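You operate a simulated robot arm through the tools that you are given. There is no shell and no other tool. Be economical: measure what you need, move in short steps, check, and stop when the job is done.

The job below is to be done with a simulated two-armed robot. You get a single attempt, and the scene is never put back.

JOB
Drain the sink, top the tank up to MAX and restart the parts washer with the heater at 30.
Fine: pump off and sink empty before you top up; the drain stays open, the fill valve ends shut; leave the washer open.

The check looks at the end state, three seconds after you hand in, the way a careful person would. Anything else that was tipped, shoved, dropped, spilled or broken makes it a failure.

ROBOT AND FRAMES
Two 6-joint arms with two-finger parallel grippers on one trunk, on a base that drives. Base frame: it is fixed to the floor where the robot stands at the start and does not move with it; the origin is under the middle of the robot, x ahead of it, y to its left, z up. Lengths are in cm, angles in degrees, forces in N, time in s.
The left shoulder is at the start at [8, 21.6, 155.8], the right one opposite. With the tool pointing down near the work surface each hand reaches from about 10 to 38 cm from the robot's upright axis, wherever it stands, measured 20 degrees to its own side. Places, roughly: drain tap handle [40, 70, 30]; fill valve [70, 0, 60]; level tube [60, 50, 30]; lid prop [70, 100, 100]; parts washer [90, 50, 50]; pump switch [70, 0, 80]; sink drain lever [50, 40, 70]; sink of the parts washer [80, 40, 70]; yellow lever [80, 0, 100]. Payload 3.43 kg a hand.
Tool frame (each hand has its own): the origin (TCP) lies between the finger pads and is the grasp point; the fingertips stand 3 cm ahead of it; z points along the fingers, y is the line along which they close. The gripper opens to 9.4 cm. The fingers are 2.8 cm wide and 1 cm thick; the gripper's body (5 by 9.6 cm) begins 5.5 cm behind the TCP.
Orientation is that of the tool frame in the base frame, as [roll, pitch, yaw] about the fixed x, y, z axes, in that order (R = Rz(yaw) Ry(pitch) Rx(roll)). With the fingers straight down and closing along the base's y, the tool's x points along the base's -x, its y along +y and its z along -z.

CONTROLS
- The arms move only by the tool nudge_tool. It takes "left_motion", "right_motion" or both (then of equal length, played together; a hand with none holds still); each is a list of rows, each a list of 3 entries, a list of its own where there are three numbers: the shift along the base's x, y, z in cm, then the turn, a rotation vector about the base's x, y, z in rad, then the opening, from 0 (shut) to 1 (fully open). In form: [[[tx, ty, tz], [rx, ry, rz], hand], ...]. A call has 1 to 8 rows; each row shifts and turns the commanded pose from where the row before left it. Rows are played at 5 a second. More than 5 cm and 8.6 degrees between two rows, or a gripper value outside its range, and nothing of the call is played. Where a pose cannot be reached the arm comes as near as it can. A force on the tool above 40 N (or 10 N above the force at the start of the call, whichever is more), or a blocked arm, ends the call early, and 0.2 s more pass. Each finger travels about 7.2 cm/s and halts on what it meets, pressing with about 28 N; the grip force reading is that of the motor and also rises with nothing between the fingers. The clock runs only during rows and for 0.2 s after the last one: add rows that do not move to give the fingers time. The reply holds the time, the measured pose of the TCP, the force on the tool along the base axes, the opening and the grip force, in the units named above and with some noise, with the torque about the TCP (base axes, N m) and any sound that the robot's microphone picked up, and new pictures: "show" is both (left out), scene, wrist or none (wrist: the cameras of the hands that moved).
- Cameras (640 x 400 px; columns grow to the right, rows downward): "scene" is now at [9.02, 3.09, 172.44]; the picture's right is [0.49, -0.87, -0.00], its down [-0.72, -0.40, -0.57] and it looks along [0.50, 0.28, -0.82] (base axes); focal length 252 px, centre (320, 200). "left" rides on the left gripper at [7.6, -1.4, -10.3] in its tool frame; the picture's right is [0.18, 0.98, 0.00], its down [-0.75, 0.14, -0.64] and it looks along [-0.63, 0.12, 0.77] (tool axes); focal length 243 px, centre (320, 200). "right" rides on the right gripper at [7.6, 1.4, -10.3] in its tool frame; the picture's right is [-0.18, 0.98, 0.00], its down [-0.75, -0.14, -0.64] and it looks along [-0.63, -0.12, 0.77] (tool axes); focal length 243 px, centre (320, 200). There is no depth. A picture from a camera that has moved, and an enlarged one, comes with that camera's place and axes in the base frame and with its lens. The place of the scene camera against the robot may be out by one fixed shift of up to 2.5 cm in any direction.
- slide_trunk(by): slides the trunk up (or, below 0, down) by that many cm; the arms and the scene camera ride with it, the base frame stays. It gives what a move gives, with no picture.
- steer(legs): drives the robot by 1 to 6 legs, each [ahead, left, turn to the left] in cm, cm and degrees, along the robot's own axes; the way and the turn of a leg run together, so that a leg with both is an arc; at most 150 cm and 180 degrees a leg. The arms and the cameras ride along, it lands a little off, and it stops where it bumps. It gives what a move gives, and a new picture of the scene camera.
- aim_head(pan, tilt): turns the head with the scene camera to pan (to the left, within 86 degrees either way) and tilt (down, from -29 to 69), counted from straight ahead of the robot. It gives what a move gives, and a new picture of the scene camera.
- zoom(camera, box): a new picture of the part [left, top, right, bottom] of that camera's present view, enlarged. No time passes.
- hand_in(): hands the job in; it is judged then, once.

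Work in short steps. Places have to be worked out from the pictures, the camera data and where the tool is seen: move nearer, look again, correct. Check each grasp and each placing, and mend what went wrong. You have 120 turns and 260 pictures in all, those below and enlarged ones among them. Open the grippers and draw the arms clear of the work before you hand the job in, unless the task says otherwise; then end with one line.

The tools are called after "Call:" by a JSON object that holds its "name" and its "arguments". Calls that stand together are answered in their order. nudge_tool: Moves the arms, as the interface text tells. Its arguments: {"type":"object","properties":{"left_motion":{"type":"array","items":{"type":"array"}},"right_motion":{"type":"array","items":{"type":"array"}},"show":{"type":"string","enum":["both","scene","wrist","none"]}},"required":[]} The other tools are called the same way: slide_trunk (by) slides the trunk up or down; steer (legs) drives the base; aim_head (pan, tilt) turns the head that bears the scene camera; zoom (camera, box) takes an enlarged picture of a part of a camera's view; hand_in () hands the job in.

At the start:

```text
time_s: 0.0
left_tool_pos: [45.62, 21.1, 99.2]
left_orientation: [179.9, 0.1, 179.9]
left_ft_force: [-0.7, -0.5, 0.9]
left_moment: [-0.01, -0.01, -0.02]
left_grip_width: 9.39
left_grip_force: 0.1
right_tool_pos: [48.43, -12.2, 90.83]
right_orientation: [-179.9, -0.1, 179.9]
right_ft_force: [-0.6, 0.4, -0.1]
right_moment: [-0.03, -0.04, -0.03]
right_grip_width: 9.41
right_grip_force: 0.1
trunk travel left (down, up): [-78.7, 5.3]
robot x, y, heading: [-0.15, 0.15, -0.1]
head pan, tilt: [29.1, 55.5]
```

scene: 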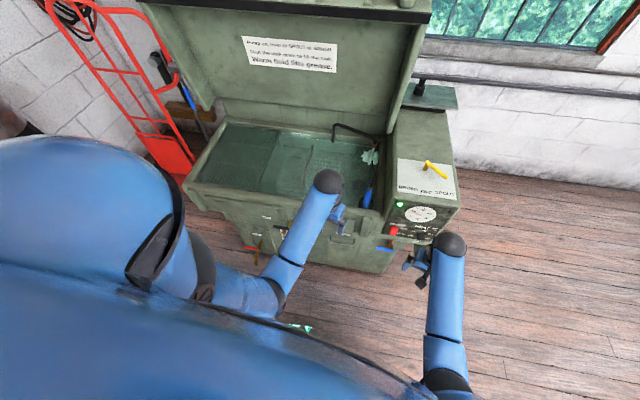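
right: 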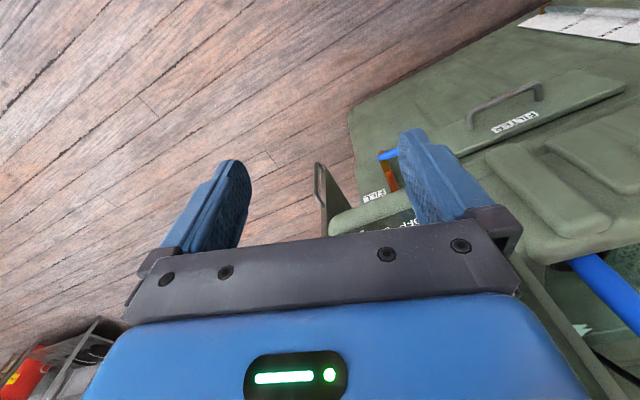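
left: 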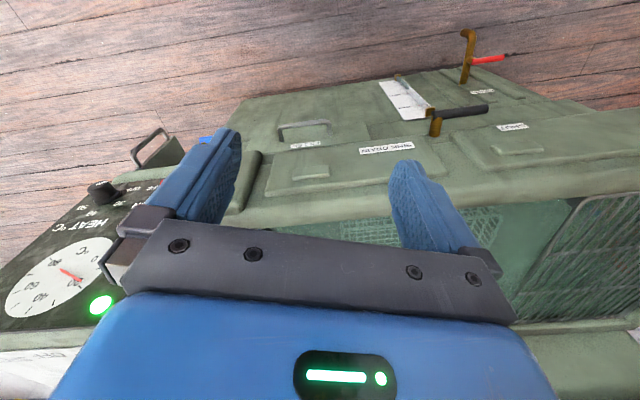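

The washer stands ahead with its lid open. I'll zoom in on the labels and controls before moving.

Call:
{"name": "zoom", "arguments": {"camera": "scene", "box": [230, 20, 350, 95]}}

Call:
{"name": "zoom", "arguments": {"camera": "scene", "box": [360, 140, 480, 280]}}

Call:
{"name": "zoom", "arguments": {"camera": "left", "box": [260, 20, 580, 220]}}

Call:
{"name": "zoom", "arguments": {"camera": "left", "box": [0, 120, 220, 340]}}

Call:
{"name": "zoom", "arguments": {"camera": "scene", "box": [180, 110, 400, 280]}}

```text
5.33 times, centred on (290, 58) of scene
camera zoom: at [9.02, 3.09, 172.44], right [0.49, -0.87, 0.0], down [-0.72, -0.4, -0.57], along [0.5, 0.28, -0.82], focal length 1342 px, centre (480, 960)
```

zoom: 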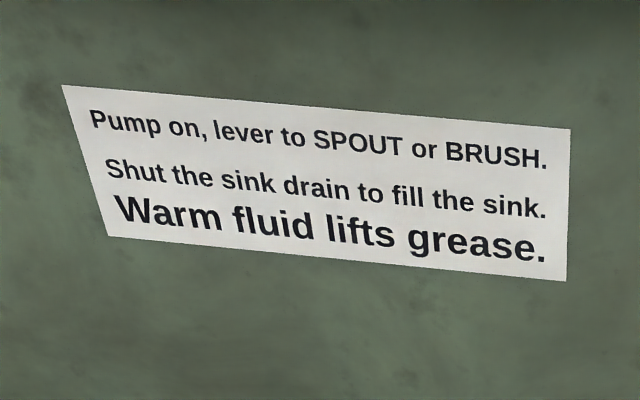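

```text
2.86 times, centred on (420, 210) of scene
camera zoom: at [9.02, 3.09, 172.44], right [0.49, -0.87, 0.0], down [-0.72, -0.4, -0.57], along [0.5, 0.28, -0.82], focal length 719 px, centre (34, 171)
```

zoom: 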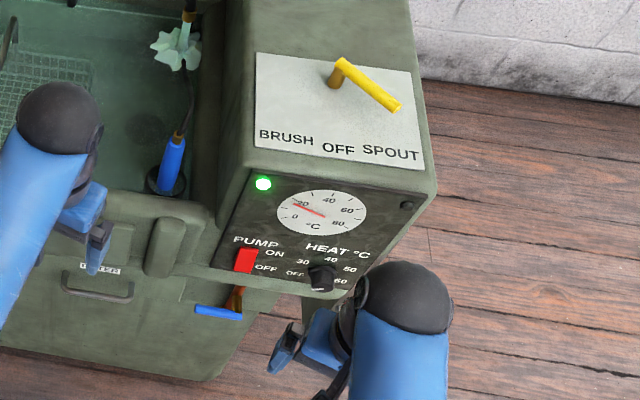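

```text
2.00 times, centred on (420, 120) of left
camera zoom: at [37.86, 19.68, 109.5], right [-0.18, 0.98, 0.0], down [0.75, 0.14, 0.64], along [0.63, 0.12, -0.77], focal length 485 px, centre (120, 360)
```

zoom: 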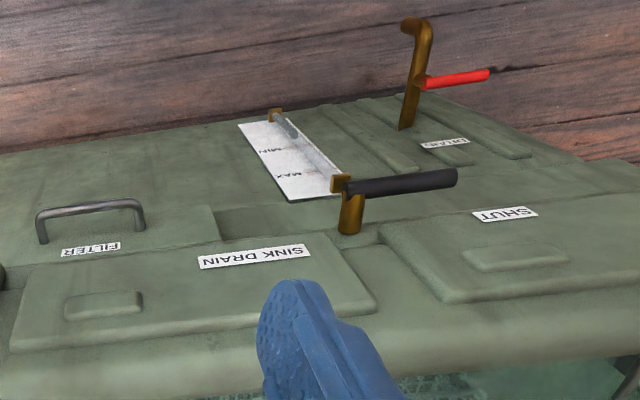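

```text
1.82 times, centred on (110, 230) of left
camera zoom: at [37.86, 19.68, 109.5], right [-0.18, 0.98, 0.0], down [0.75, 0.14, 0.64], along [0.63, 0.12, -0.77], focal length 441 px, centre (702, 146)
```

zoom: 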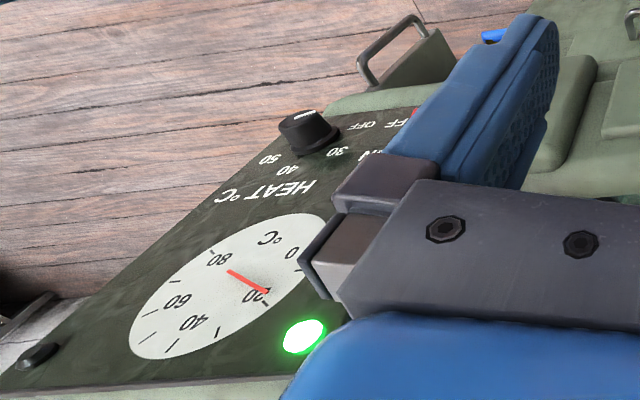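

```text
2.35 times, centred on (290, 195) of scene
camera zoom: at [9.02, 3.09, 172.44], right [0.49, -0.87, 0.0], down [-0.72, -0.4, -0.57], along [0.5, 0.28, -0.82], focal length 592 px, centre (391, 212)
```

zoom: 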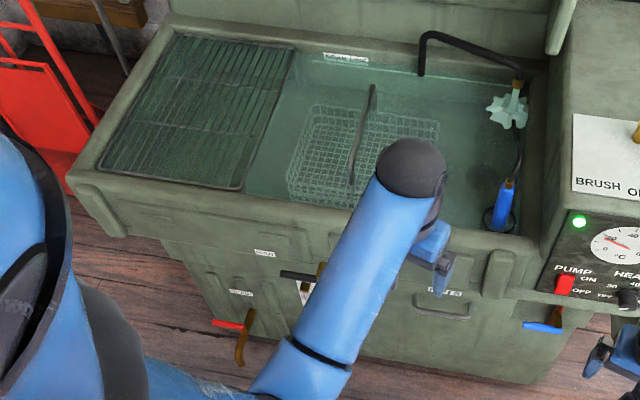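

The controls are visible but partly hidden by the arms. I'll back away and turn square to the washer (it looks turned about 23° from my frame), then get a better view of the panel.

Call:
{"name": "steer", "arguments": {"legs": [[-30, 0, 0], [0, 0, 23]]}}

Call:
{"name": "aim_head", "arguments": {"pan": 0, "tilt": 45}}

```text
time_s: 3.2
left_tool_pos: [3.84, 37.24, 99.32]
left_orientation: [179.9, 0.2, -157.0]
left_ft_force: [0.2, 0.4, 0.7]
left_moment: [0.01, 0.03, 0.0]
left_grip_width: 9.42
left_grip_force: 0.0
right_tool_pos: [19.29, 7.69, 90.87]
right_orientation: [180.0, 0.1, -156.8]
right_ft_force: [1.1, 0.3, 0.1]
right_moment: [0.02, 0.0, 0.01]
right_grip_width: 9.4
right_grip_force: 0.1
trunk travel left (down, up): [-78.7, 5.3]
robot x, y, heading: [-30.1, -0.03, 23.2]
head pan, tilt: [29.1, 55.5]
camera scene: at [-22.91, 6.35, 172.44], right [0.79, -0.61, 0.0], down [-0.51, -0.65, -0.57], along [0.35, 0.45, -0.82], focal length 252 px, centre (320, 200)
```

scene: 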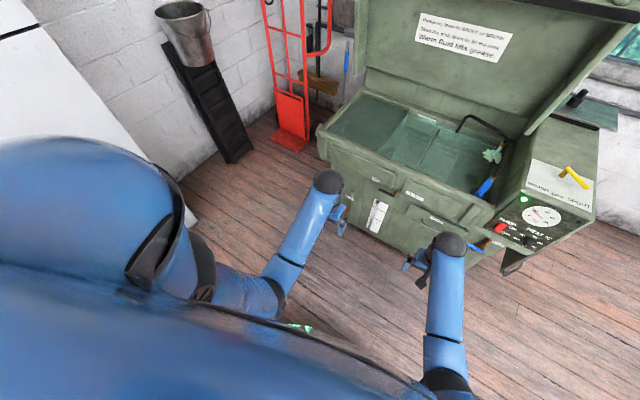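

```text
time_s: 4.2
left_tool_pos: [3.82, 37.33, 99.44]
left_orientation: [179.9, 0.1, -157.1]
left_ft_force: [-0.2, 0.6, 0.5]
left_moment: [0.0, 0.01, -0.04]
left_grip_width: 9.42
left_grip_force: 0.0
right_tool_pos: [19.44, 7.87, 90.86]
right_orientation: [-180.0, 0.1, -156.9]
right_ft_force: [0.0, -1.1, 0.1]
right_moment: [-0.02, -0.03, -0.02]
right_grip_width: 9.4
right_grip_force: 0.1
trunk travel left (down, up): [-78.7, 5.3]
robot x, y, heading: [-29.76, -0.17, 23.0]
head pan, tilt: [0.0, 45.0]
camera scene: at [-19.95, 4.01, 173.84], right [0.39, -0.92, 0.0], down [-0.65, -0.28, -0.71], along [0.65, 0.28, -0.71], focal length 252 px, centre (320, 200)
```

scene: 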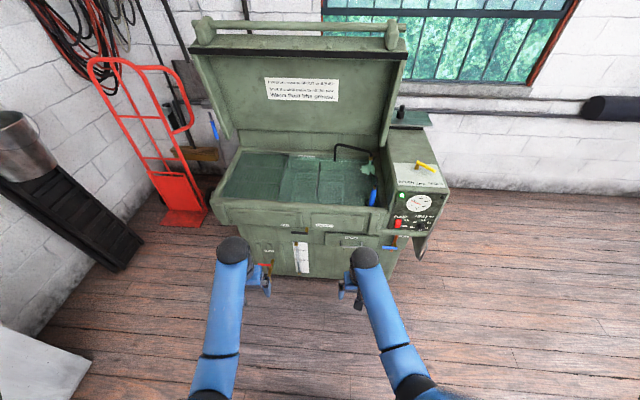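

Now square to it. Zooming in on the panel and front.

Call:
{"name": "zoom", "arguments": {"camera": "scene", "box": [370, 150, 460, 260]}}

Call:
{"name": "zoom", "arguments": {"camera": "scene", "box": [210, 190, 400, 310]}}

Call:
{"name": "zoom", "arguments": {"camera": "scene", "box": [200, 60, 420, 210]}}

```text
3.64 times, centred on (415, 205) of scene
camera zoom: at [-19.95, 4.01, 173.84], right [0.39, -0.92, 0.0], down [-0.65, -0.28, -0.71], along [0.65, 0.28, -0.71], focal length 915 px, centre (-26, 182)
```

zoom: 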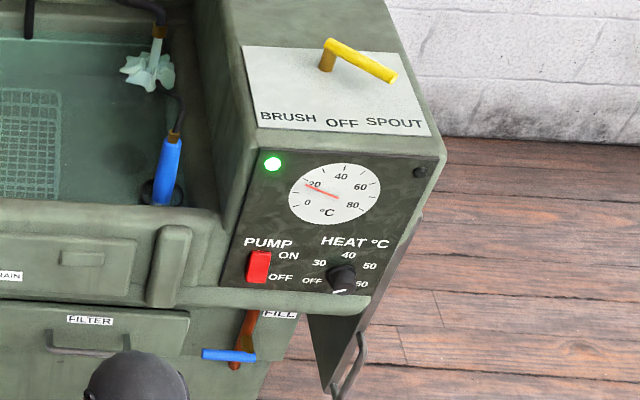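

```text
3.33 times, centred on (305, 250) of scene
camera zoom: at [-19.95, 4.01, 173.84], right [0.39, -0.92, 0.0], down [-0.65, -0.28, -0.71], along [0.65, 0.28, -0.71], focal length 839 px, centre (370, 33)
```

zoom: 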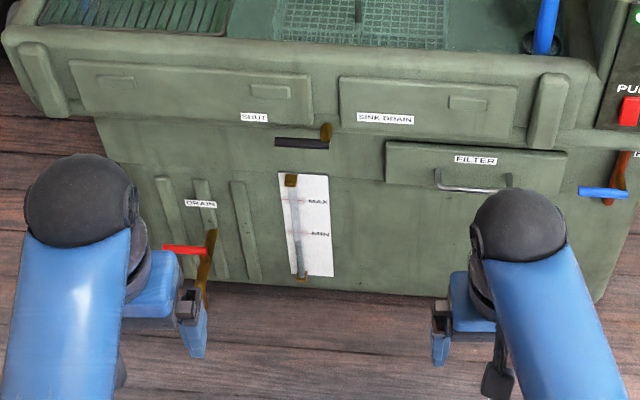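

```text
2.67 times, centred on (310, 135) of scene
camera zoom: at [-19.95, 4.01, 173.84], right [0.39, -0.92, 0.0], down [-0.65, -0.28, -0.71], along [0.65, 0.28, -0.71], focal length 671 px, centre (347, 373)
```

zoom: 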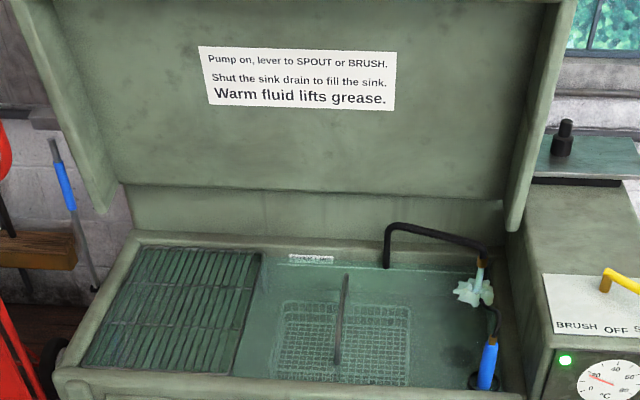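

Reading: spout running (pump on, green lamp), lever at SPOUT, sink drain handle at SHUT, tank drain and fill handles crosswise (shut). I'll lower the trunk for frontal work and see the panel from lower.

Call:
{"name": "slide_trunk", "arguments": {"by": -40}}

Call:
{"name": "aim_head", "arguments": {"pan": -10, "tilt": 32}}

Call:
{"name": "zoom", "arguments": {"camera": "scene", "box": [320, 130, 480, 290]}}

Call:
{"name": "zoom", "arguments": {"camera": "scene", "box": [180, 150, 340, 310]}}

```text
time_s: 8.0
left_tool_pos: [3.79, 37.15, 59.4]
left_orientation: [179.9, 0.1, -157.1]
left_ft_force: [0.2, -0.2, 0.1]
left_moment: [-0.01, -0.01, -0.01]
left_grip_width: 9.41
left_grip_force: 0.2
right_tool_pos: [19.24, 7.78, 50.78]
right_orientation: [180.0, 0.0, -156.8]
right_ft_force: [-0.3, 0.0, -0.1]
right_moment: [-0.01, -0.05, 0.01]
right_grip_width: 9.41
right_grip_force: 0.1
trunk travel left (down, up): [-38.7, 45.3]
robot x, y, heading: [-30.36, 0.0, 23.1]
head pan, tilt: [0.0, 45.0]
```

```text
time_s: 8.8
left_tool_pos: [3.74, 37.29, 59.39]
left_orientation: [179.9, 0.1, -157.0]
left_ft_force: [0.3, 0.1, -0.9]
left_moment: [0.04, -0.01, -0.01]
left_grip_width: 9.39
left_grip_force: 0.1
right_tool_pos: [19.4, 7.76, 50.96]
right_orientation: [-180.0, 0.0, -157.0]
right_ft_force: [-1.3, 0.7, -0.7]
right_moment: [0.01, -0.01, 0.01]
right_grip_width: 9.38
right_grip_force: 0.1
trunk travel left (down, up): [-38.7, 45.3]
robot x, y, heading: [-30.18, -0.01, 23.3]
head pan, tilt: [-10.0, 32.0]
camera scene: at [-18.68, 2.81, 135.78], right [0.23, -0.97, 0.0], down [-0.52, -0.12, -0.85], along [0.83, 0.19, -0.53], focal length 252 px, centre (320, 200)
```

scene: 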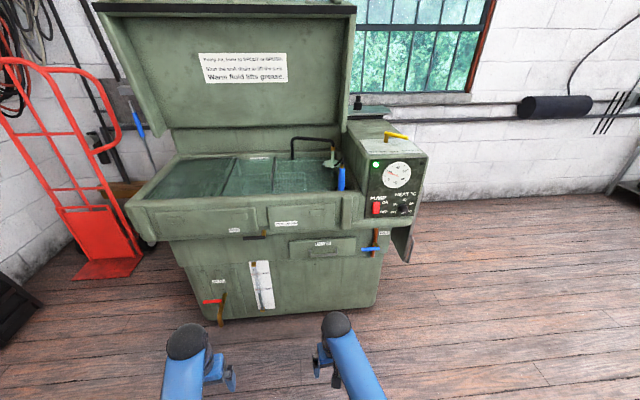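

```text
2.50 times, centred on (400, 210) of scene
camera zoom: at [-18.68, 2.81, 135.78], right [0.23, -0.97, 0.0], down [-0.52, -0.12, -0.85], along [0.83, 0.19, -0.53], focal length 629 px, centre (120, 175)
```

zoom: 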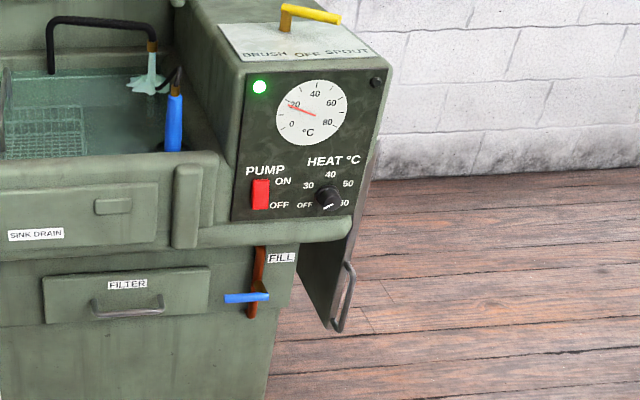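

```text
2.50 times, centred on (260, 230) of scene
camera zoom: at [-18.68, 2.81, 135.78], right [0.23, -0.97, 0.0], down [-0.52, -0.12, -0.85], along [0.83, 0.19, -0.53], focal length 629 px, centre (470, 125)
```

zoom: 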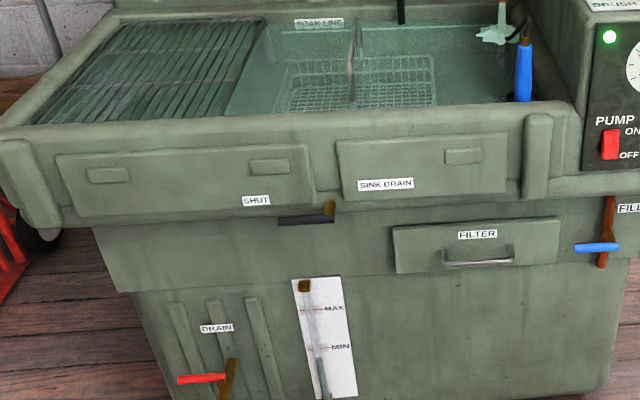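

Plan confirmed: spout running, knob protruding from a near-vertical panel. I'll raise the right hand to point forward, closing its fingers, and then drive closer.

Call:
{"name": "nudge_tool", "arguments": {"right_motion": [[[0, 0, 4], [0.058, -0.137, 0], 0], [[0, 0, 4], [0.058, -0.137, 0], 0], [[0, 0, 4], [0.058, -0.137, 0], 0], [[0, 0, 4], [0.058, -0.137, 0], 0], [[0, 0, 4], [0.058, -0.137, 0], 0], [[0, 0, 4], [0.058, -0.137, 0], 0], [[0, 0, 4], [0.058, -0.137, 0], 0], [[0, 0, 4], [0.058, -0.137, 0], 0]], "show": "wrist"}}

Call:
{"name": "steer", "arguments": {"legs": [[0, -14, 0], [12, 0, 0]]}}

```text
time_s: 10.6
left_tool_pos: [3.75, 37.25, 59.42]
left_orientation: [179.9, 0.1, -157.1]
left_ft_force: [-0.4, 0.2, 0.4]
left_moment: [-0.02, 0.03, 0.02]
left_grip_width: 9.44
left_grip_force: 0.0
right_tool_pos: [19.29, 7.78, 83.08]
right_orientation: [-179.6, 68.4, -156.5]
right_ft_force: [0.2, 0.7, 0.0]
right_moment: [-0.04, 0.04, 0.0]
right_grip_width: 0.0
right_grip_force: 28.2
trunk travel left (down, up): [-38.7, 45.3]
robot x, y, heading: [-30.02, -0.06, 23.0]
head pan, tilt: [-10.0, 32.0]
camera right: at [7.43, 4.32, 79.65], right [-0.32, 0.93, 0.17], down [-0.24, -0.25, 0.94], along [0.92, 0.26, 0.3], focal length 243 px, centre (320, 200)
```

right: 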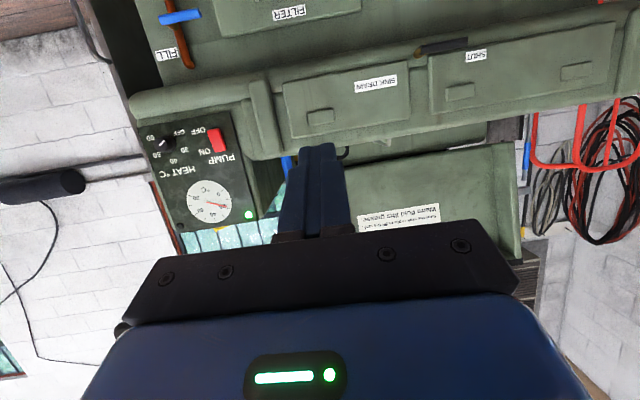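

```text
time_s: 12.7
left_tool_pos: [20.28, 29.18, 59.22]
left_orientation: [179.9, 0.1, -157.3]
left_ft_force: [-0.1, 0.5, 0.0]
left_moment: [0.03, 0.01, 0.02]
left_grip_width: 9.42
left_grip_force: 0.0
right_tool_pos: [35.66, -0.25, 83.03]
right_orientation: [-179.5, 68.2, -156.8]
right_ft_force: [-0.8, -0.6, 0.5]
right_moment: [0.01, 0.01, 0.01]
right_grip_width: 0.0
right_grip_force: 28.9
trunk travel left (down, up): [-38.7, 45.3]
robot x, y, heading: [-13.83, -7.73, 23.0]
head pan, tilt: [-10.0, 32.0]
camera scene: at [-2.35, -5.16, 135.79], right [0.22, -0.97, 0.0], down [-0.52, -0.12, -0.85], along [0.83, 0.19, -0.53], focal length 252 px, centre (320, 200)
```

scene: 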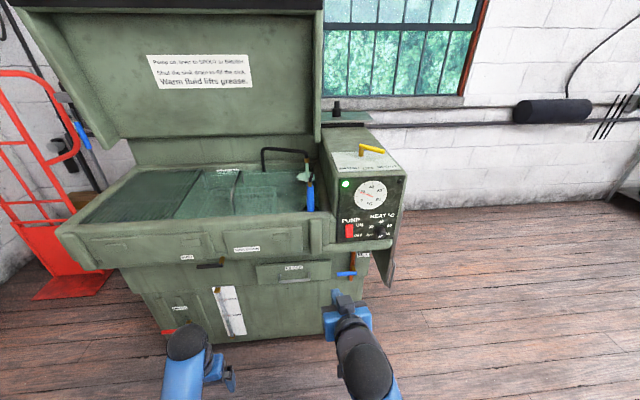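

Triangulation puts the pump switch near (67, 0, 79.6). I'll drive 12 cm closer, then shift the right hand right to line up.

Call:
{"name": "steer", "arguments": {"legs": [[10, 0, 0]]}}

Call:
{"name": "nudge_tool", "arguments": {"right_motion": [[[1.5, -3.7, -0.5], [0.02, -0.046, 0], 0], [[1.5, -3.7, -0.5], [0.02, -0.046, 0], 0], [[1.5, -3.7, -0.5], [0.02, -0.046, 0], 0], [[0, 0, 0], [0, 0, 0], 0]], "show": "both"}}

```text
time_s: 13.9
left_tool_pos: [29.25, 33.17, 59.18]
left_orientation: [179.9, 0.1, -157.1]
left_ft_force: [-0.6, -0.2, 0.1]
left_moment: [-0.01, -0.02, -0.01]
left_grip_width: 9.4
left_grip_force: 0.0
right_tool_pos: [44.72, 3.67, 83.0]
right_orientation: [-179.7, 68.0, -156.8]
right_ft_force: [0.3, 0.6, -0.6]
right_moment: [-0.01, 0.01, -0.01]
right_grip_width: 0.0
right_grip_force: 27.7
trunk travel left (down, up): [-38.7, 45.3]
robot x, y, heading: [-4.35, -4.05, 22.9]
head pan, tilt: [-10.0, 32.0]
camera scene: at [6.89, -1.26, 135.78], right [0.22, -0.97, 0.0], down [-0.52, -0.12, -0.85], along [0.83, 0.19, -0.53], focal length 252 px, centre (320, 200)
```

scene: 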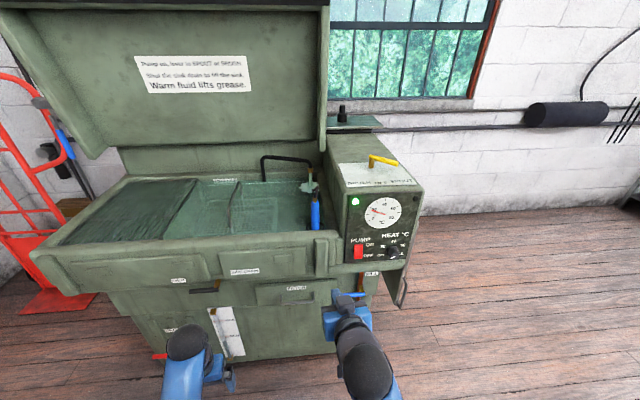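

```text
time_s: 14.9
left_tool_pos: [29.34, 33.11, 59.34]
left_orientation: [179.9, 0.1, -157.0]
left_ft_force: [-0.2, -0.6, -0.2]
left_moment: [0.03, 0.0, 0.02]
left_grip_width: 9.39
left_grip_force: 0.1
right_tool_pos: [49.48, -7.49, 81.37]
right_orientation: [-179.8, 76.8, -156.8]
right_ft_force: [-1.2, 0.1, 0.4]
right_moment: [0.03, 0.01, -0.01]
right_grip_width: 0.01
right_grip_force: 27.8
trunk travel left (down, up): [-38.7, 45.3]
robot x, y, heading: [-4.31, -4.13, 22.8]
head pan, tilt: [-10.0, 32.0]
camera scene: at [6.82, -1.27, 135.79], right [0.22, -0.97, 0.0], down [-0.52, -0.12, -0.85], along [0.83, 0.19, -0.53], focal length 252 px, centre (320, 200)
camera right: at [38.12, -10.6, 76.27], right [-0.34, 0.92, 0.18], down [-0.36, -0.31, 0.88], along [0.87, 0.24, 0.44], focal length 243 px, centre (320, 200)
```

scene: 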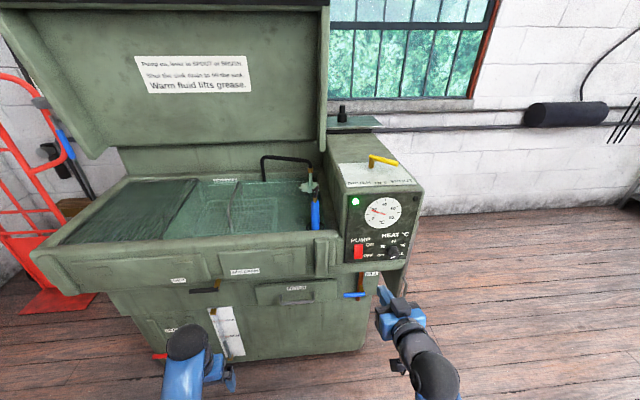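
right: 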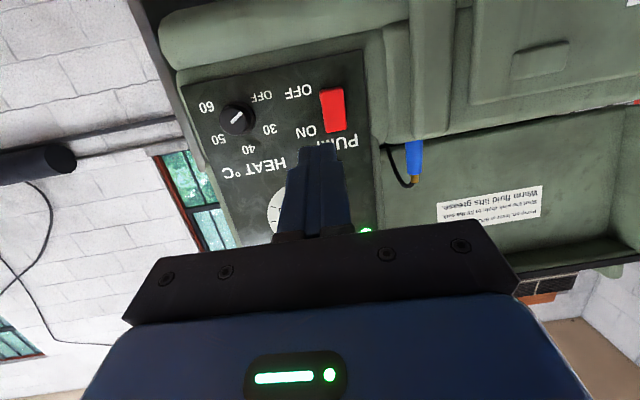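

Call:
{"name": "zoom", "arguments": {"camera": "right", "box": [180, 60, 380, 185]}}

```text
3.20 times, centred on (280, 122) of right
camera zoom: at [38.12, -10.6, 76.27], right [-0.34, 0.92, 0.18], down [-0.36, -0.31, 0.88], along [0.87, 0.24, 0.44], focal length 776 px, centre (448, 448)
```

zoom: 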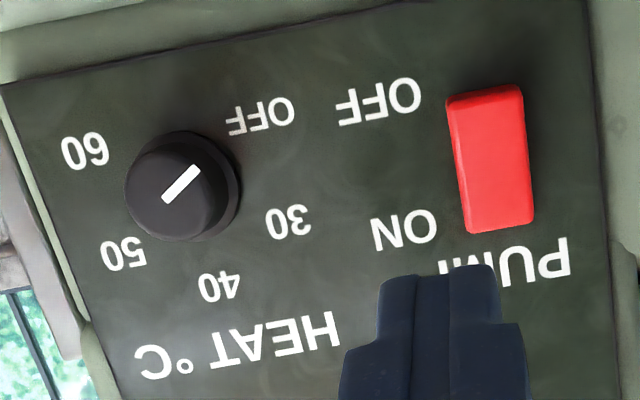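

Pump rocker at about (65, 0.3, 79.6) with OFF at its lower end; the tip sits ~15 cm short. I'll advance 10 cm while lowering, then check.

Call:
{"name": "nudge_tool", "arguments": {"right_motion": [[[2.9, 1.8, -1.2], [0, 0, 0], 0], [[2.9, 1.8, -1.2], [0, 0, 0], 0], [[3.0, 1.3, -0.4], [0, 0, 0], 0], [[0, 0, 0], [0, 0, 0], 0]], "show": "wrist"}}

Call:
{"name": "zoom", "arguments": {"camera": "scene", "box": [320, 180, 440, 310]}}

```text
time_s: 15.9
left_tool_pos: [29.21, 33.14, 59.33]
left_orientation: [179.8, 0.1, -157.0]
left_ft_force: [-1.1, 0.4, 0.0]
left_moment: [-0.01, -0.03, 0.01]
left_grip_width: 9.4
left_grip_force: 0.0
right_tool_pos: [58.22, -2.4, 78.76]
right_orientation: [-179.8, 76.8, -156.9]
right_ft_force: [0.6, -0.5, 0.2]
right_moment: [0.0, 0.01, -0.01]
right_grip_width: 0.0
right_grip_force: 28.8
trunk travel left (down, up): [-38.7, 45.3]
robot x, y, heading: [-4.22, -4.06, 22.6]
head pan, tilt: [-10.0, 32.0]
camera right: at [46.86, -5.67, 73.47], right [-0.34, 0.92, 0.18], down [-0.36, -0.31, 0.88], along [0.87, 0.24, 0.44], focal length 243 px, centre (320, 200)
```

right: 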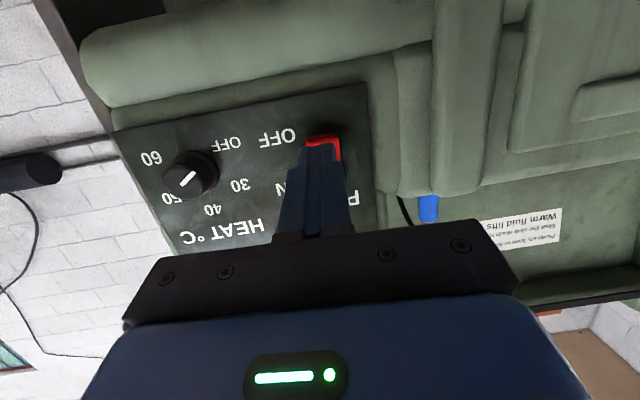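

```text
3.08 times, centred on (380, 245) of scene
camera zoom: at [6.76, -1.32, 135.8], right [0.22, -0.97, 0.0], down [-0.52, -0.12, -0.85], along [0.83, 0.19, -0.53], focal length 774 px, centre (135, 62)
```

zoom: 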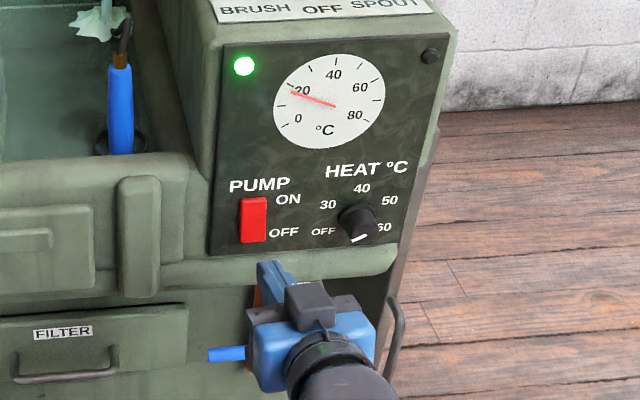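

The tip is about 5 cm short of the rocker and level with its lower half. I'll advance slowly to press OFF.

Call:
{"name": "nudge_tool", "arguments": {"right_motion": [[[1.2, 0.5, 0.2], [0, 0, 0], 0], [[1.0, 0.42, 0.1], [0, 0, 0], 0], [[0.9, 0.4, 0], [0, 0, 0], 0], [[0.7, 0.3, 0], [0, 0, 0], 0], [[0.5, 0.2, 0], [0, 0, 0], 0], [[0.4, 0.16, 0], [0, 0, 0], 0], [[0, 0, 0], [0, 0, 0], 0]], "show": "both"}}

Call:
{"name": "zoom", "arguments": {"camera": "scene", "box": [320, 180, 440, 310]}}

```text
time_s: 17.1
left_tool_pos: [29.33, 32.93, 59.38]
left_orientation: [179.8, 0.3, -157.2]
left_ft_force: [0.4, -0.2, -0.1]
left_moment: [0.0, 0.0, -0.03]
left_grip_width: 9.39
left_grip_force: 0.0
right_tool_pos: [61.9, -0.98, 78.76]
right_orientation: [-180.0, 76.1, -157.1]
right_ft_force: [-12.3, -5.2, 3.0]
right_moment: [0.12, -0.09, -0.03]
right_grip_width: 0.0
right_grip_force: 28.1
trunk travel left (down, up): [-38.7, 45.3]
robot x, y, heading: [-4.42, -4.21, 22.8]
head pan, tilt: [-10.0, 32.0]
stopped in row 5 (right hand): the force on the tool passed its limit at 46 N (the readings are from after the stop); the commanded pose is now the measured one
camera scene: at [6.52, -1.38, 135.82], right [0.22, -0.97, 0.0], down [-0.52, -0.12, -0.85], along [0.83, 0.19, -0.53], focal length 252 px, centre (320, 200)
camera right: at [50.47, -4.24, 73.52], right [-0.34, 0.92, 0.18], down [-0.35, -0.3, 0.89], along [0.87, 0.24, 0.43], focal length 243 px, centre (320, 200)
```

scene: 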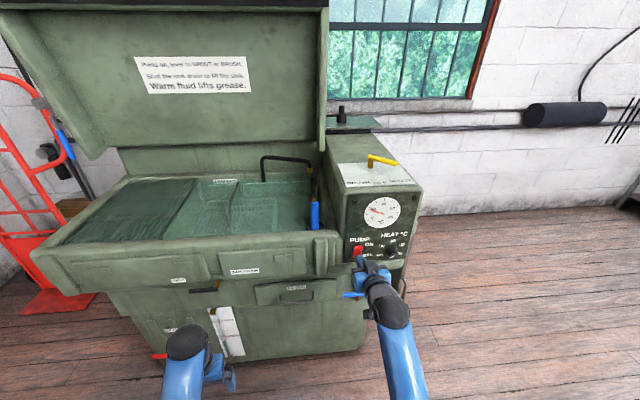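
right: 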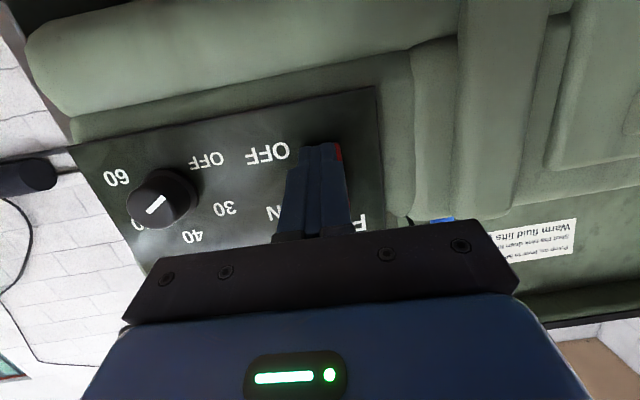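

```text
3.08 times, centred on (380, 245) of scene
camera zoom: at [6.52, -1.38, 135.82], right [0.22, -0.97, 0.0], down [-0.52, -0.12, -0.85], along [0.83, 0.19, -0.53], focal length 774 px, centre (135, 62)
```

zoom: 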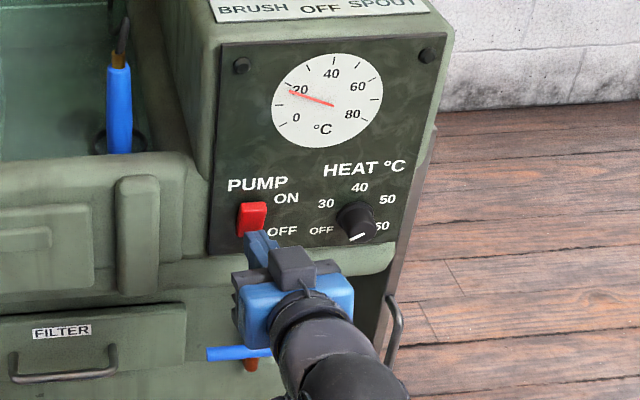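

Lamp out, spout stopped: pump is off. I'll draw the right hand back, and pitch the left hand forward with fingers shut for the sink-drain lever (hub near (54, 43.5, 69.7), handle pointing left ~8 cm).

Call:
{"name": "nudge_tool", "arguments": {"right_motion": [[[-2.0, -0.8, 0], [0, 0, 0], 0], [[-2.3, -1, 0], [0, 0, 0], 0], [[-2.3, -1, 0], [0, 0, 0], 0], [[-2.3, -1, 0], [0, 0, 0], 0], [[-2.3, -1, 0], [0, 0, 0], 0], [[0, 0, 0], [0, 0, 0], 0], [[0, 0, 0], [0, 0, 0], 0], [[0, 0, 0], [0, 0, 0], 0]], "left_motion": [[[0, 0, 1], [0.058, -0.137, 0], 0], [[0, 0, 1], [0.058, -0.137, 0], 0], [[0, 0, 1], [0.058, -0.137, 0], 0], [[0, 0, 1], [0.058, -0.137, 0], 0], [[0, 0, 1], [0.058, -0.137, 0], 0], [[0, 0, 1], [0.058, -0.137, 0], 0], [[0, 0, 1], [0.058, -0.137, 0], 0], [[0, 0, 1], [0.058, -0.137, 0], 0]], "show": "both"}}

Call:
{"name": "aim_head", "arguments": {"pan": 20, "tilt": 40}}

```text
time_s: 18.9
left_tool_pos: [29.24, 32.9, 67.46]
left_orientation: [179.5, 68.4, -157.5]
left_ft_force: [-0.6, 0.4, 0.5]
left_moment: [-0.01, 0.0, -0.02]
left_grip_width: 0.0
left_grip_force: 27.7
right_tool_pos: [50.71, -5.58, 78.44]
right_orientation: [-179.9, 76.0, -157.0]
right_ft_force: [-0.5, -0.9, -0.1]
right_moment: [0.04, -0.04, 0.0]
right_grip_width: 0.0
right_grip_force: 27.9
trunk travel left (down, up): [-38.7, 45.3]
robot x, y, heading: [-4.34, -4.17, 22.7]
head pan, tilt: [-10.0, 32.0]
camera scene: at [6.71, -1.34, 135.79], right [0.22, -0.97, 0.0], down [-0.52, -0.12, -0.85], along [0.83, 0.19, -0.53], focal length 252 px, centre (320, 200)
camera right: at [39.4, -8.81, 73.32], right [-0.34, 0.92, 0.18], down [-0.35, -0.3, 0.89], along [0.87, 0.24, 0.43], focal length 243 px, centre (320, 200)
camera left: at [18.33, 26.88, 63.99], right [-0.45, 0.88, -0.17], down [-0.35, 0.0, 0.94], along [0.82, 0.48, 0.3], focal length 243 px, centre (320, 200)
```

scene: 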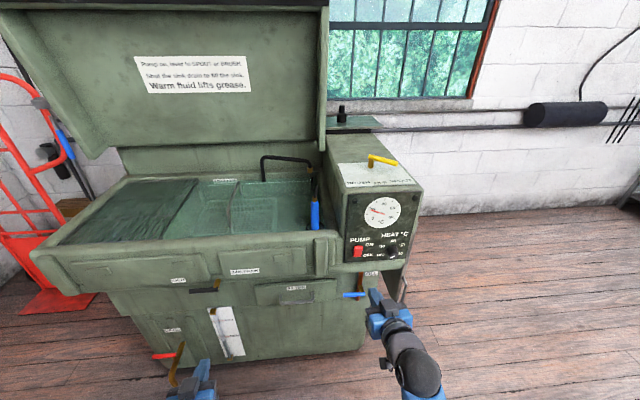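
right: 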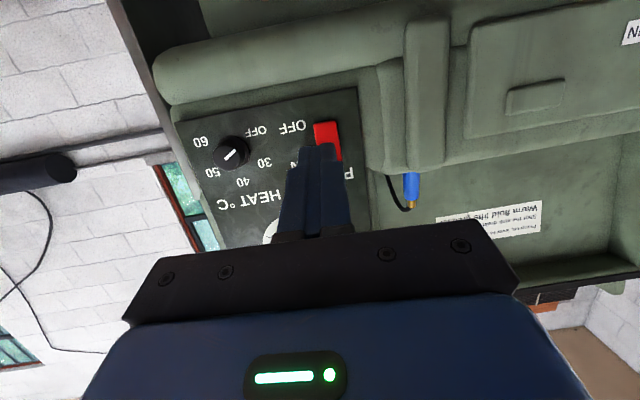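
left: 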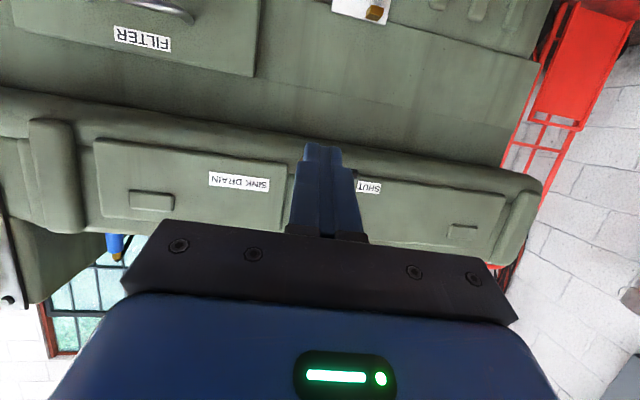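

```text
time_s: 19.8
left_tool_pos: [29.27, 32.99, 67.47]
left_orientation: [179.6, 68.3, -157.5]
left_ft_force: [0.0, 0.2, -0.1]
left_moment: [-0.02, 0.0, 0.02]
left_grip_width: 0.0
left_grip_force: 27.6
right_tool_pos: [50.75, -5.7, 78.38]
right_orientation: [-179.8, 76.0, -157.1]
right_ft_force: [1.1, -0.1, -0.5]
right_moment: [-0.04, 0.0, 0.0]
right_grip_width: 0.0
right_grip_force: 28.8
trunk travel left (down, up): [-38.7, 45.3]
robot x, y, heading: [-4.43, -4.29, 23.1]
head pan, tilt: [20.0, 40.0]
camera scene: at [4.22, 2.45, 134.57], right [0.68, -0.73, 0.0], down [-0.47, -0.44, -0.77], along [0.56, 0.52, -0.64], focal length 252 px, centre (320, 200)
```

scene: 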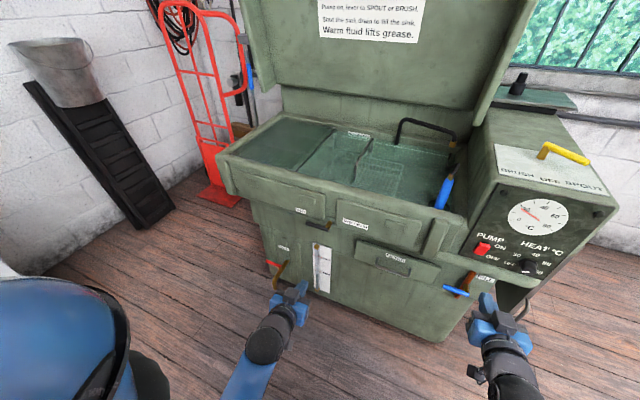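

I'll enlarge the lever region and shift the left hand back-left a bit so the wrist camera sees the lever.

Call:
{"name": "zoom", "arguments": {"camera": "scene", "box": [250, 190, 410, 310]}}

Call:
{"name": "nudge_tool", "arguments": {"left_motion": [[[-1.5, 3.7, 0.5], [0, 0, 0], 0], [[-1.5, 3.7, 0.5], [0, 0, 0], 0]], "show": "wrist"}}

```text
3.33 times, centred on (330, 250) of scene
camera zoom: at [4.22, 2.45, 134.57], right [0.68, -0.73, 0.0], down [-0.47, -0.44, -0.77], along [0.56, 0.52, -0.64], focal length 839 px, centre (287, 33)
```

zoom: 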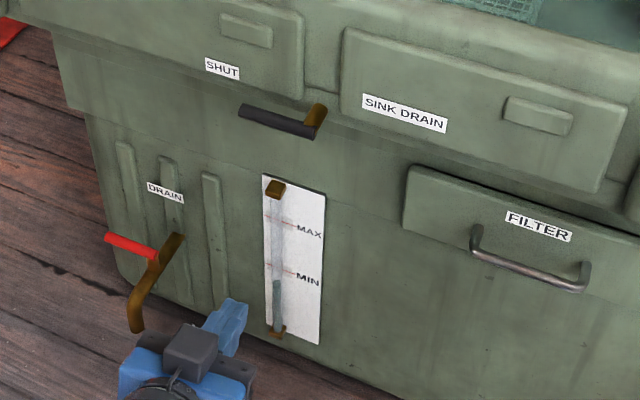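

```text
time_s: 20.4
left_tool_pos: [26.23, 40.53, 68.43]
left_orientation: [179.7, 68.2, -157.3]
left_ft_force: [-0.6, -1.2, -0.4]
left_moment: [-0.03, 0.01, 0.0]
left_grip_width: 0.01
left_grip_force: 27.9
right_tool_pos: [50.84, -5.5, 78.35]
right_orientation: [-179.9, 75.9, -157.1]
right_ft_force: [-0.1, -0.1, -0.5]
right_moment: [-0.01, 0.05, -0.02]
right_grip_width: 0.02
right_grip_force: 27.7
trunk travel left (down, up): [-38.7, 45.3]
robot x, y, heading: [-4.77, -4.16, 22.9]
head pan, tilt: [20.0, 40.0]
camera left: at [15.29, 34.38, 65.05], right [-0.45, 0.88, -0.17], down [-0.35, 0.0, 0.94], along [0.82, 0.48, 0.3], focal length 243 px, centre (320, 200)
```

left: 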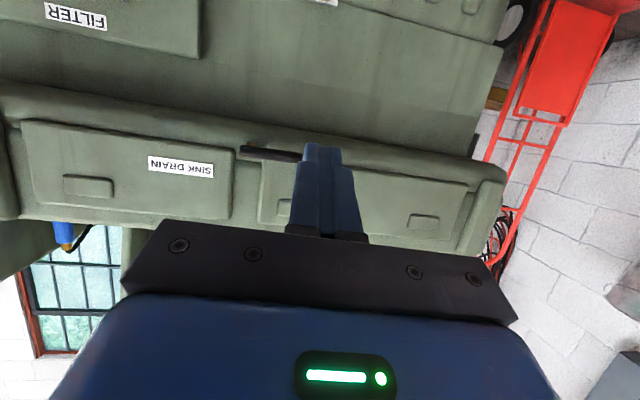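

Lever handle runs from about (49.2, 41.5, 70.6) at its pivot to (46.2, 49.7, 70.6). I'll position the left fingertip just in front of and above its far end.

Call:
{"name": "nudge_tool", "arguments": {"left_motion": [[[3.5, 1.05, 1.5], [0.0273, -0.0644, 0], 0], [[3.5, 1.05, 1.5], [0.0273, -0.0644, 0], 0], [[3.5, 1.05, 1.5], [0.0273, -0.0644, 0], 0], [[3.5, 1.05, 1.2], [0.0273, -0.0644, 0], 0], [[0, 0, 0], [0, 0, 0], 0]], "show": "both"}}

Call:
{"name": "zoom", "arguments": {"camera": "scene", "box": [250, 170, 410, 290]}}

```text
time_s: 21.6
left_tool_pos: [40.17, 44.8, 73.88]
left_orientation: [178.9, 84.3, -158.2]
left_ft_force: [0.5, -0.3, 0.7]
left_moment: [-0.01, -0.02, 0.03]
left_grip_width: 0.0
left_grip_force: 27.8
right_tool_pos: [50.73, -5.57, 78.42]
right_orientation: [-179.8, 76.0, -157.1]
right_ft_force: [-0.6, -0.7, -0.4]
right_moment: [-0.02, 0.0, -0.01]
right_grip_width: 0.0
right_grip_force: 27.8
trunk travel left (down, up): [-38.7, 45.3]
robot x, y, heading: [-4.5, -3.92, 23.2]
head pan, tilt: [20.0, 40.0]
camera scene: at [4.17, 2.42, 134.57], right [0.68, -0.73, 0.0], down [-0.47, -0.44, -0.77], along [0.56, 0.52, -0.64], focal length 252 px, centre (320, 200)
camera left: at [30.47, 39.19, 67.28], right [-0.4, 0.9, -0.18], down [-0.57, -0.09, 0.81], along [0.71, 0.43, 0.55], focal length 243 px, centre (320, 200)
```

scene: 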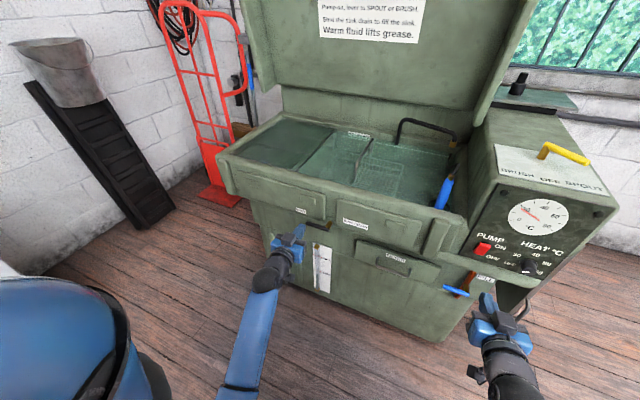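
left: 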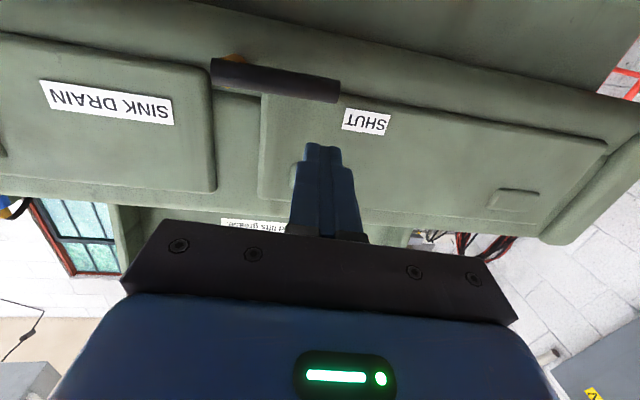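

```text
3.33 times, centred on (330, 230) of scene
camera zoom: at [4.17, 2.42, 134.57], right [0.68, -0.73, 0.0], down [-0.47, -0.44, -0.77], along [0.56, 0.52, -0.64], focal length 839 px, centre (287, 100)
```

zoom: 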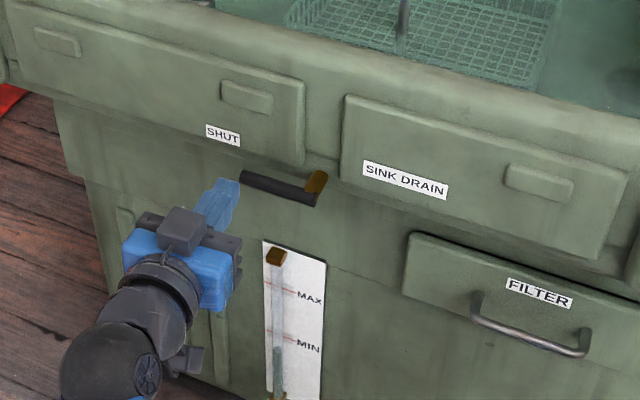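

The fingertip is just in front of the handle and above it. I'll advance ~4 cm over the handle, then push down gently to start the turn.

Call:
{"name": "nudge_tool", "arguments": {"left_motion": [[[2.25, 0.38, 0], [0, 0, 0], 0], [[2.25, 0.38, 0], [0, 0, 0], 0], [[0, 0, -1.2], [0, 0, 0], 0], [[0, 0, -1.2], [0, 0, 0], 0], [[0, 0, -1.2], [0, 0, 0], 0], [[0, 0, -1.0], [0, 0, 0], 0]], "show": "both"}}

Call:
{"name": "zoom", "arguments": {"camera": "scene", "box": [250, 170, 410, 290]}}

```text
time_s: 23.0
left_tool_pos: [44.75, 45.41, 69.26]
left_orientation: [178.4, 84.2, -158.6]
left_ft_force: [0.1, 0.1, -0.4]
left_moment: [-0.01, -0.01, 0.0]
left_grip_width: 0.02
left_grip_force: 27.9
right_tool_pos: [50.76, -5.58, 78.33]
right_orientation: [-179.9, 75.9, -157.1]
right_ft_force: [0.0, -0.1, -0.3]
right_moment: [0.01, -0.01, -0.01]
right_grip_width: 0.0
right_grip_force: 28.1
trunk travel left (down, up): [-38.7, 45.3]
robot x, y, heading: [-4.66, -3.97, 22.8]
head pan, tilt: [20.0, 40.0]
camera scene: at [4.23, 2.46, 134.57], right [0.68, -0.73, 0.0], down [-0.47, -0.44, -0.77], along [0.56, 0.52, -0.64], focal length 252 px, centre (320, 200)
camera left: at [35.0, 39.87, 62.74], right [-0.4, 0.9, -0.18], down [-0.57, -0.09, 0.81], along [0.71, 0.43, 0.55], focal length 243 px, centre (320, 200)
```

scene: 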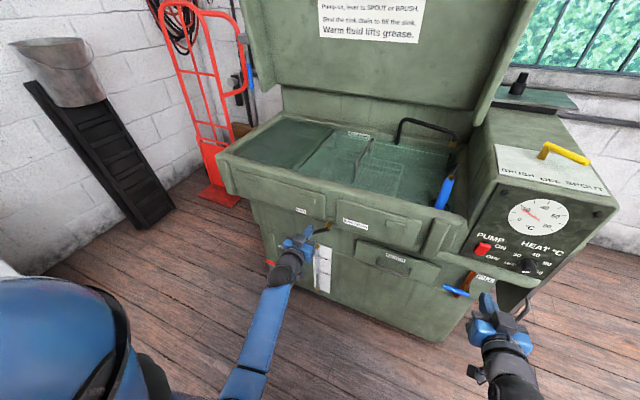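
left: 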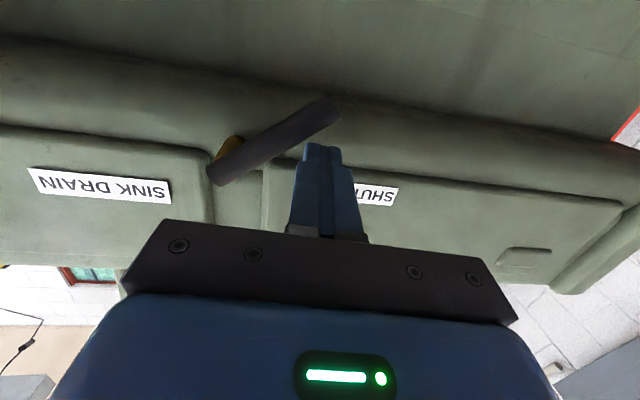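

```text
3.33 times, centred on (330, 230) of scene
camera zoom: at [4.23, 2.46, 134.57], right [0.68, -0.73, 0.0], down [-0.47, -0.44, -0.77], along [0.56, 0.52, -0.64], focal length 839 px, centre (287, 100)
```

zoom: 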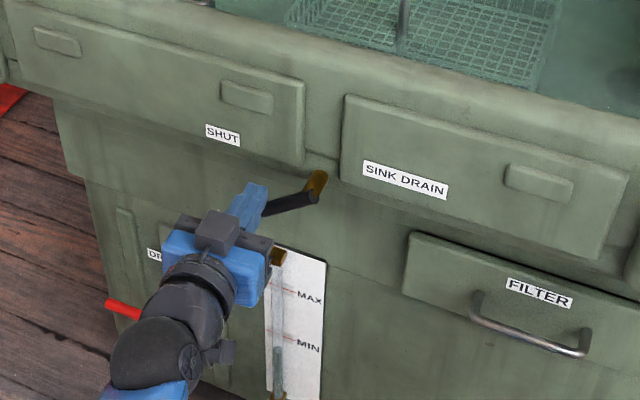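

The lever is turning easily (~35° so far). I'll continue along the arc toward straight down.

Call:
{"name": "nudge_tool", "arguments": {"left_motion": [[[0.31, -0.74, -1.4], [0, 0, 0], 0], [[0.31, -0.74, -1.4], [0, 0, 0], 0], [[0.38, -0.89, -0.6], [0, 0, 0], 0], [[0.38, -0.89, -0.5], [0, 0, 0], 0], [[0.38, -0.89, -0.3], [0, 0, 0], 0], [[0, 0, 0], [0, 0, 0], 0]], "show": "both"}}

Call:
{"name": "zoom", "arguments": {"camera": "scene", "box": [250, 170, 410, 290]}}

```text
time_s: 24.4
left_tool_pos: [46.34, 41.81, 65.36]
left_orientation: [-179.7, 84.5, -156.4]
left_ft_force: [-9.6, 29.0, 4.9]
left_moment: [-0.19, -0.22, 0.76]
left_grip_width: 0.0
left_grip_force: 28.2
right_tool_pos: [50.69, -5.3, 78.41]
right_orientation: [-179.5, 76.0, -156.4]
right_ft_force: [-0.2, 0.1, -0.5]
right_moment: [0.03, -0.03, -0.02]
right_grip_width: 0.02
right_grip_force: 27.9
trunk travel left (down, up): [-38.7, 45.3]
robot x, y, heading: [-4.25, -3.83, 23.1]
head pan, tilt: [20.0, 40.0]
camera scene: at [4.02, 2.8, 134.57], right [0.68, -0.73, 0.0], down [-0.47, -0.44, -0.77], along [0.56, 0.52, -0.64], focal length 252 px, centre (320, 200)
camera left: at [36.68, 36.18, 58.72], right [-0.41, 0.89, -0.18], down [-0.58, -0.1, 0.81], along [0.71, 0.44, 0.55], focal length 243 px, centre (320, 200)
```

scene: 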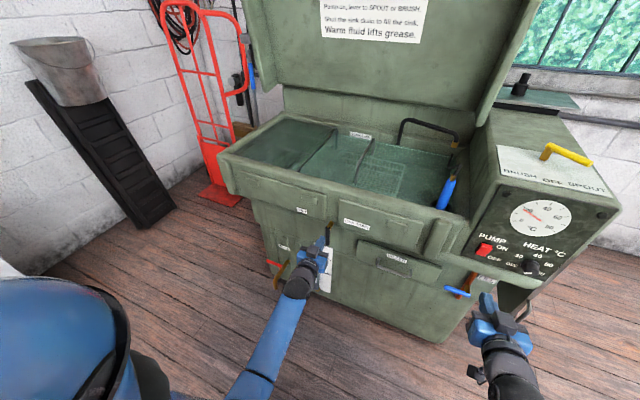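
left: 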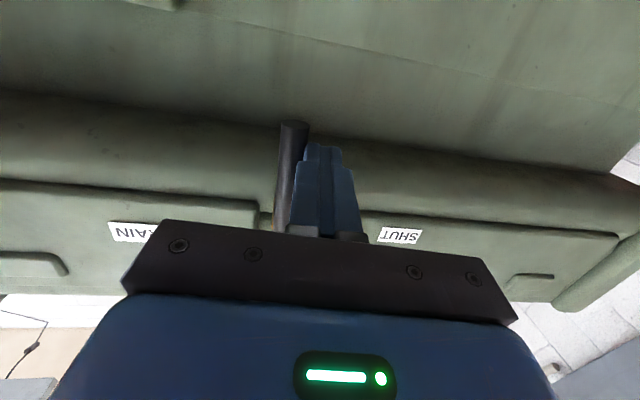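

```text
3.33 times, centred on (330, 230) of scene
camera zoom: at [4.02, 2.8, 134.57], right [0.68, -0.73, 0.0], down [-0.47, -0.44, -0.77], along [0.56, 0.52, -0.64], focal length 839 px, centre (287, 100)
```

zoom: 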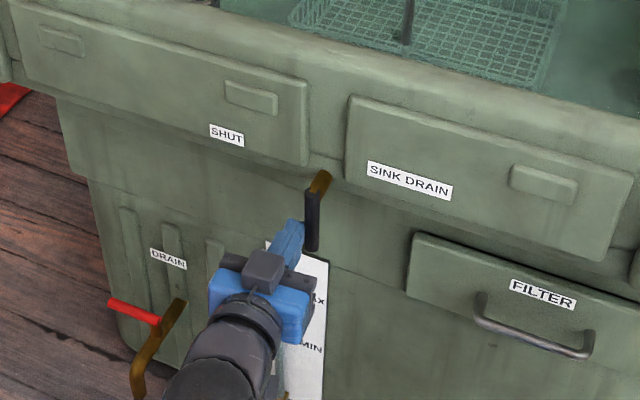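

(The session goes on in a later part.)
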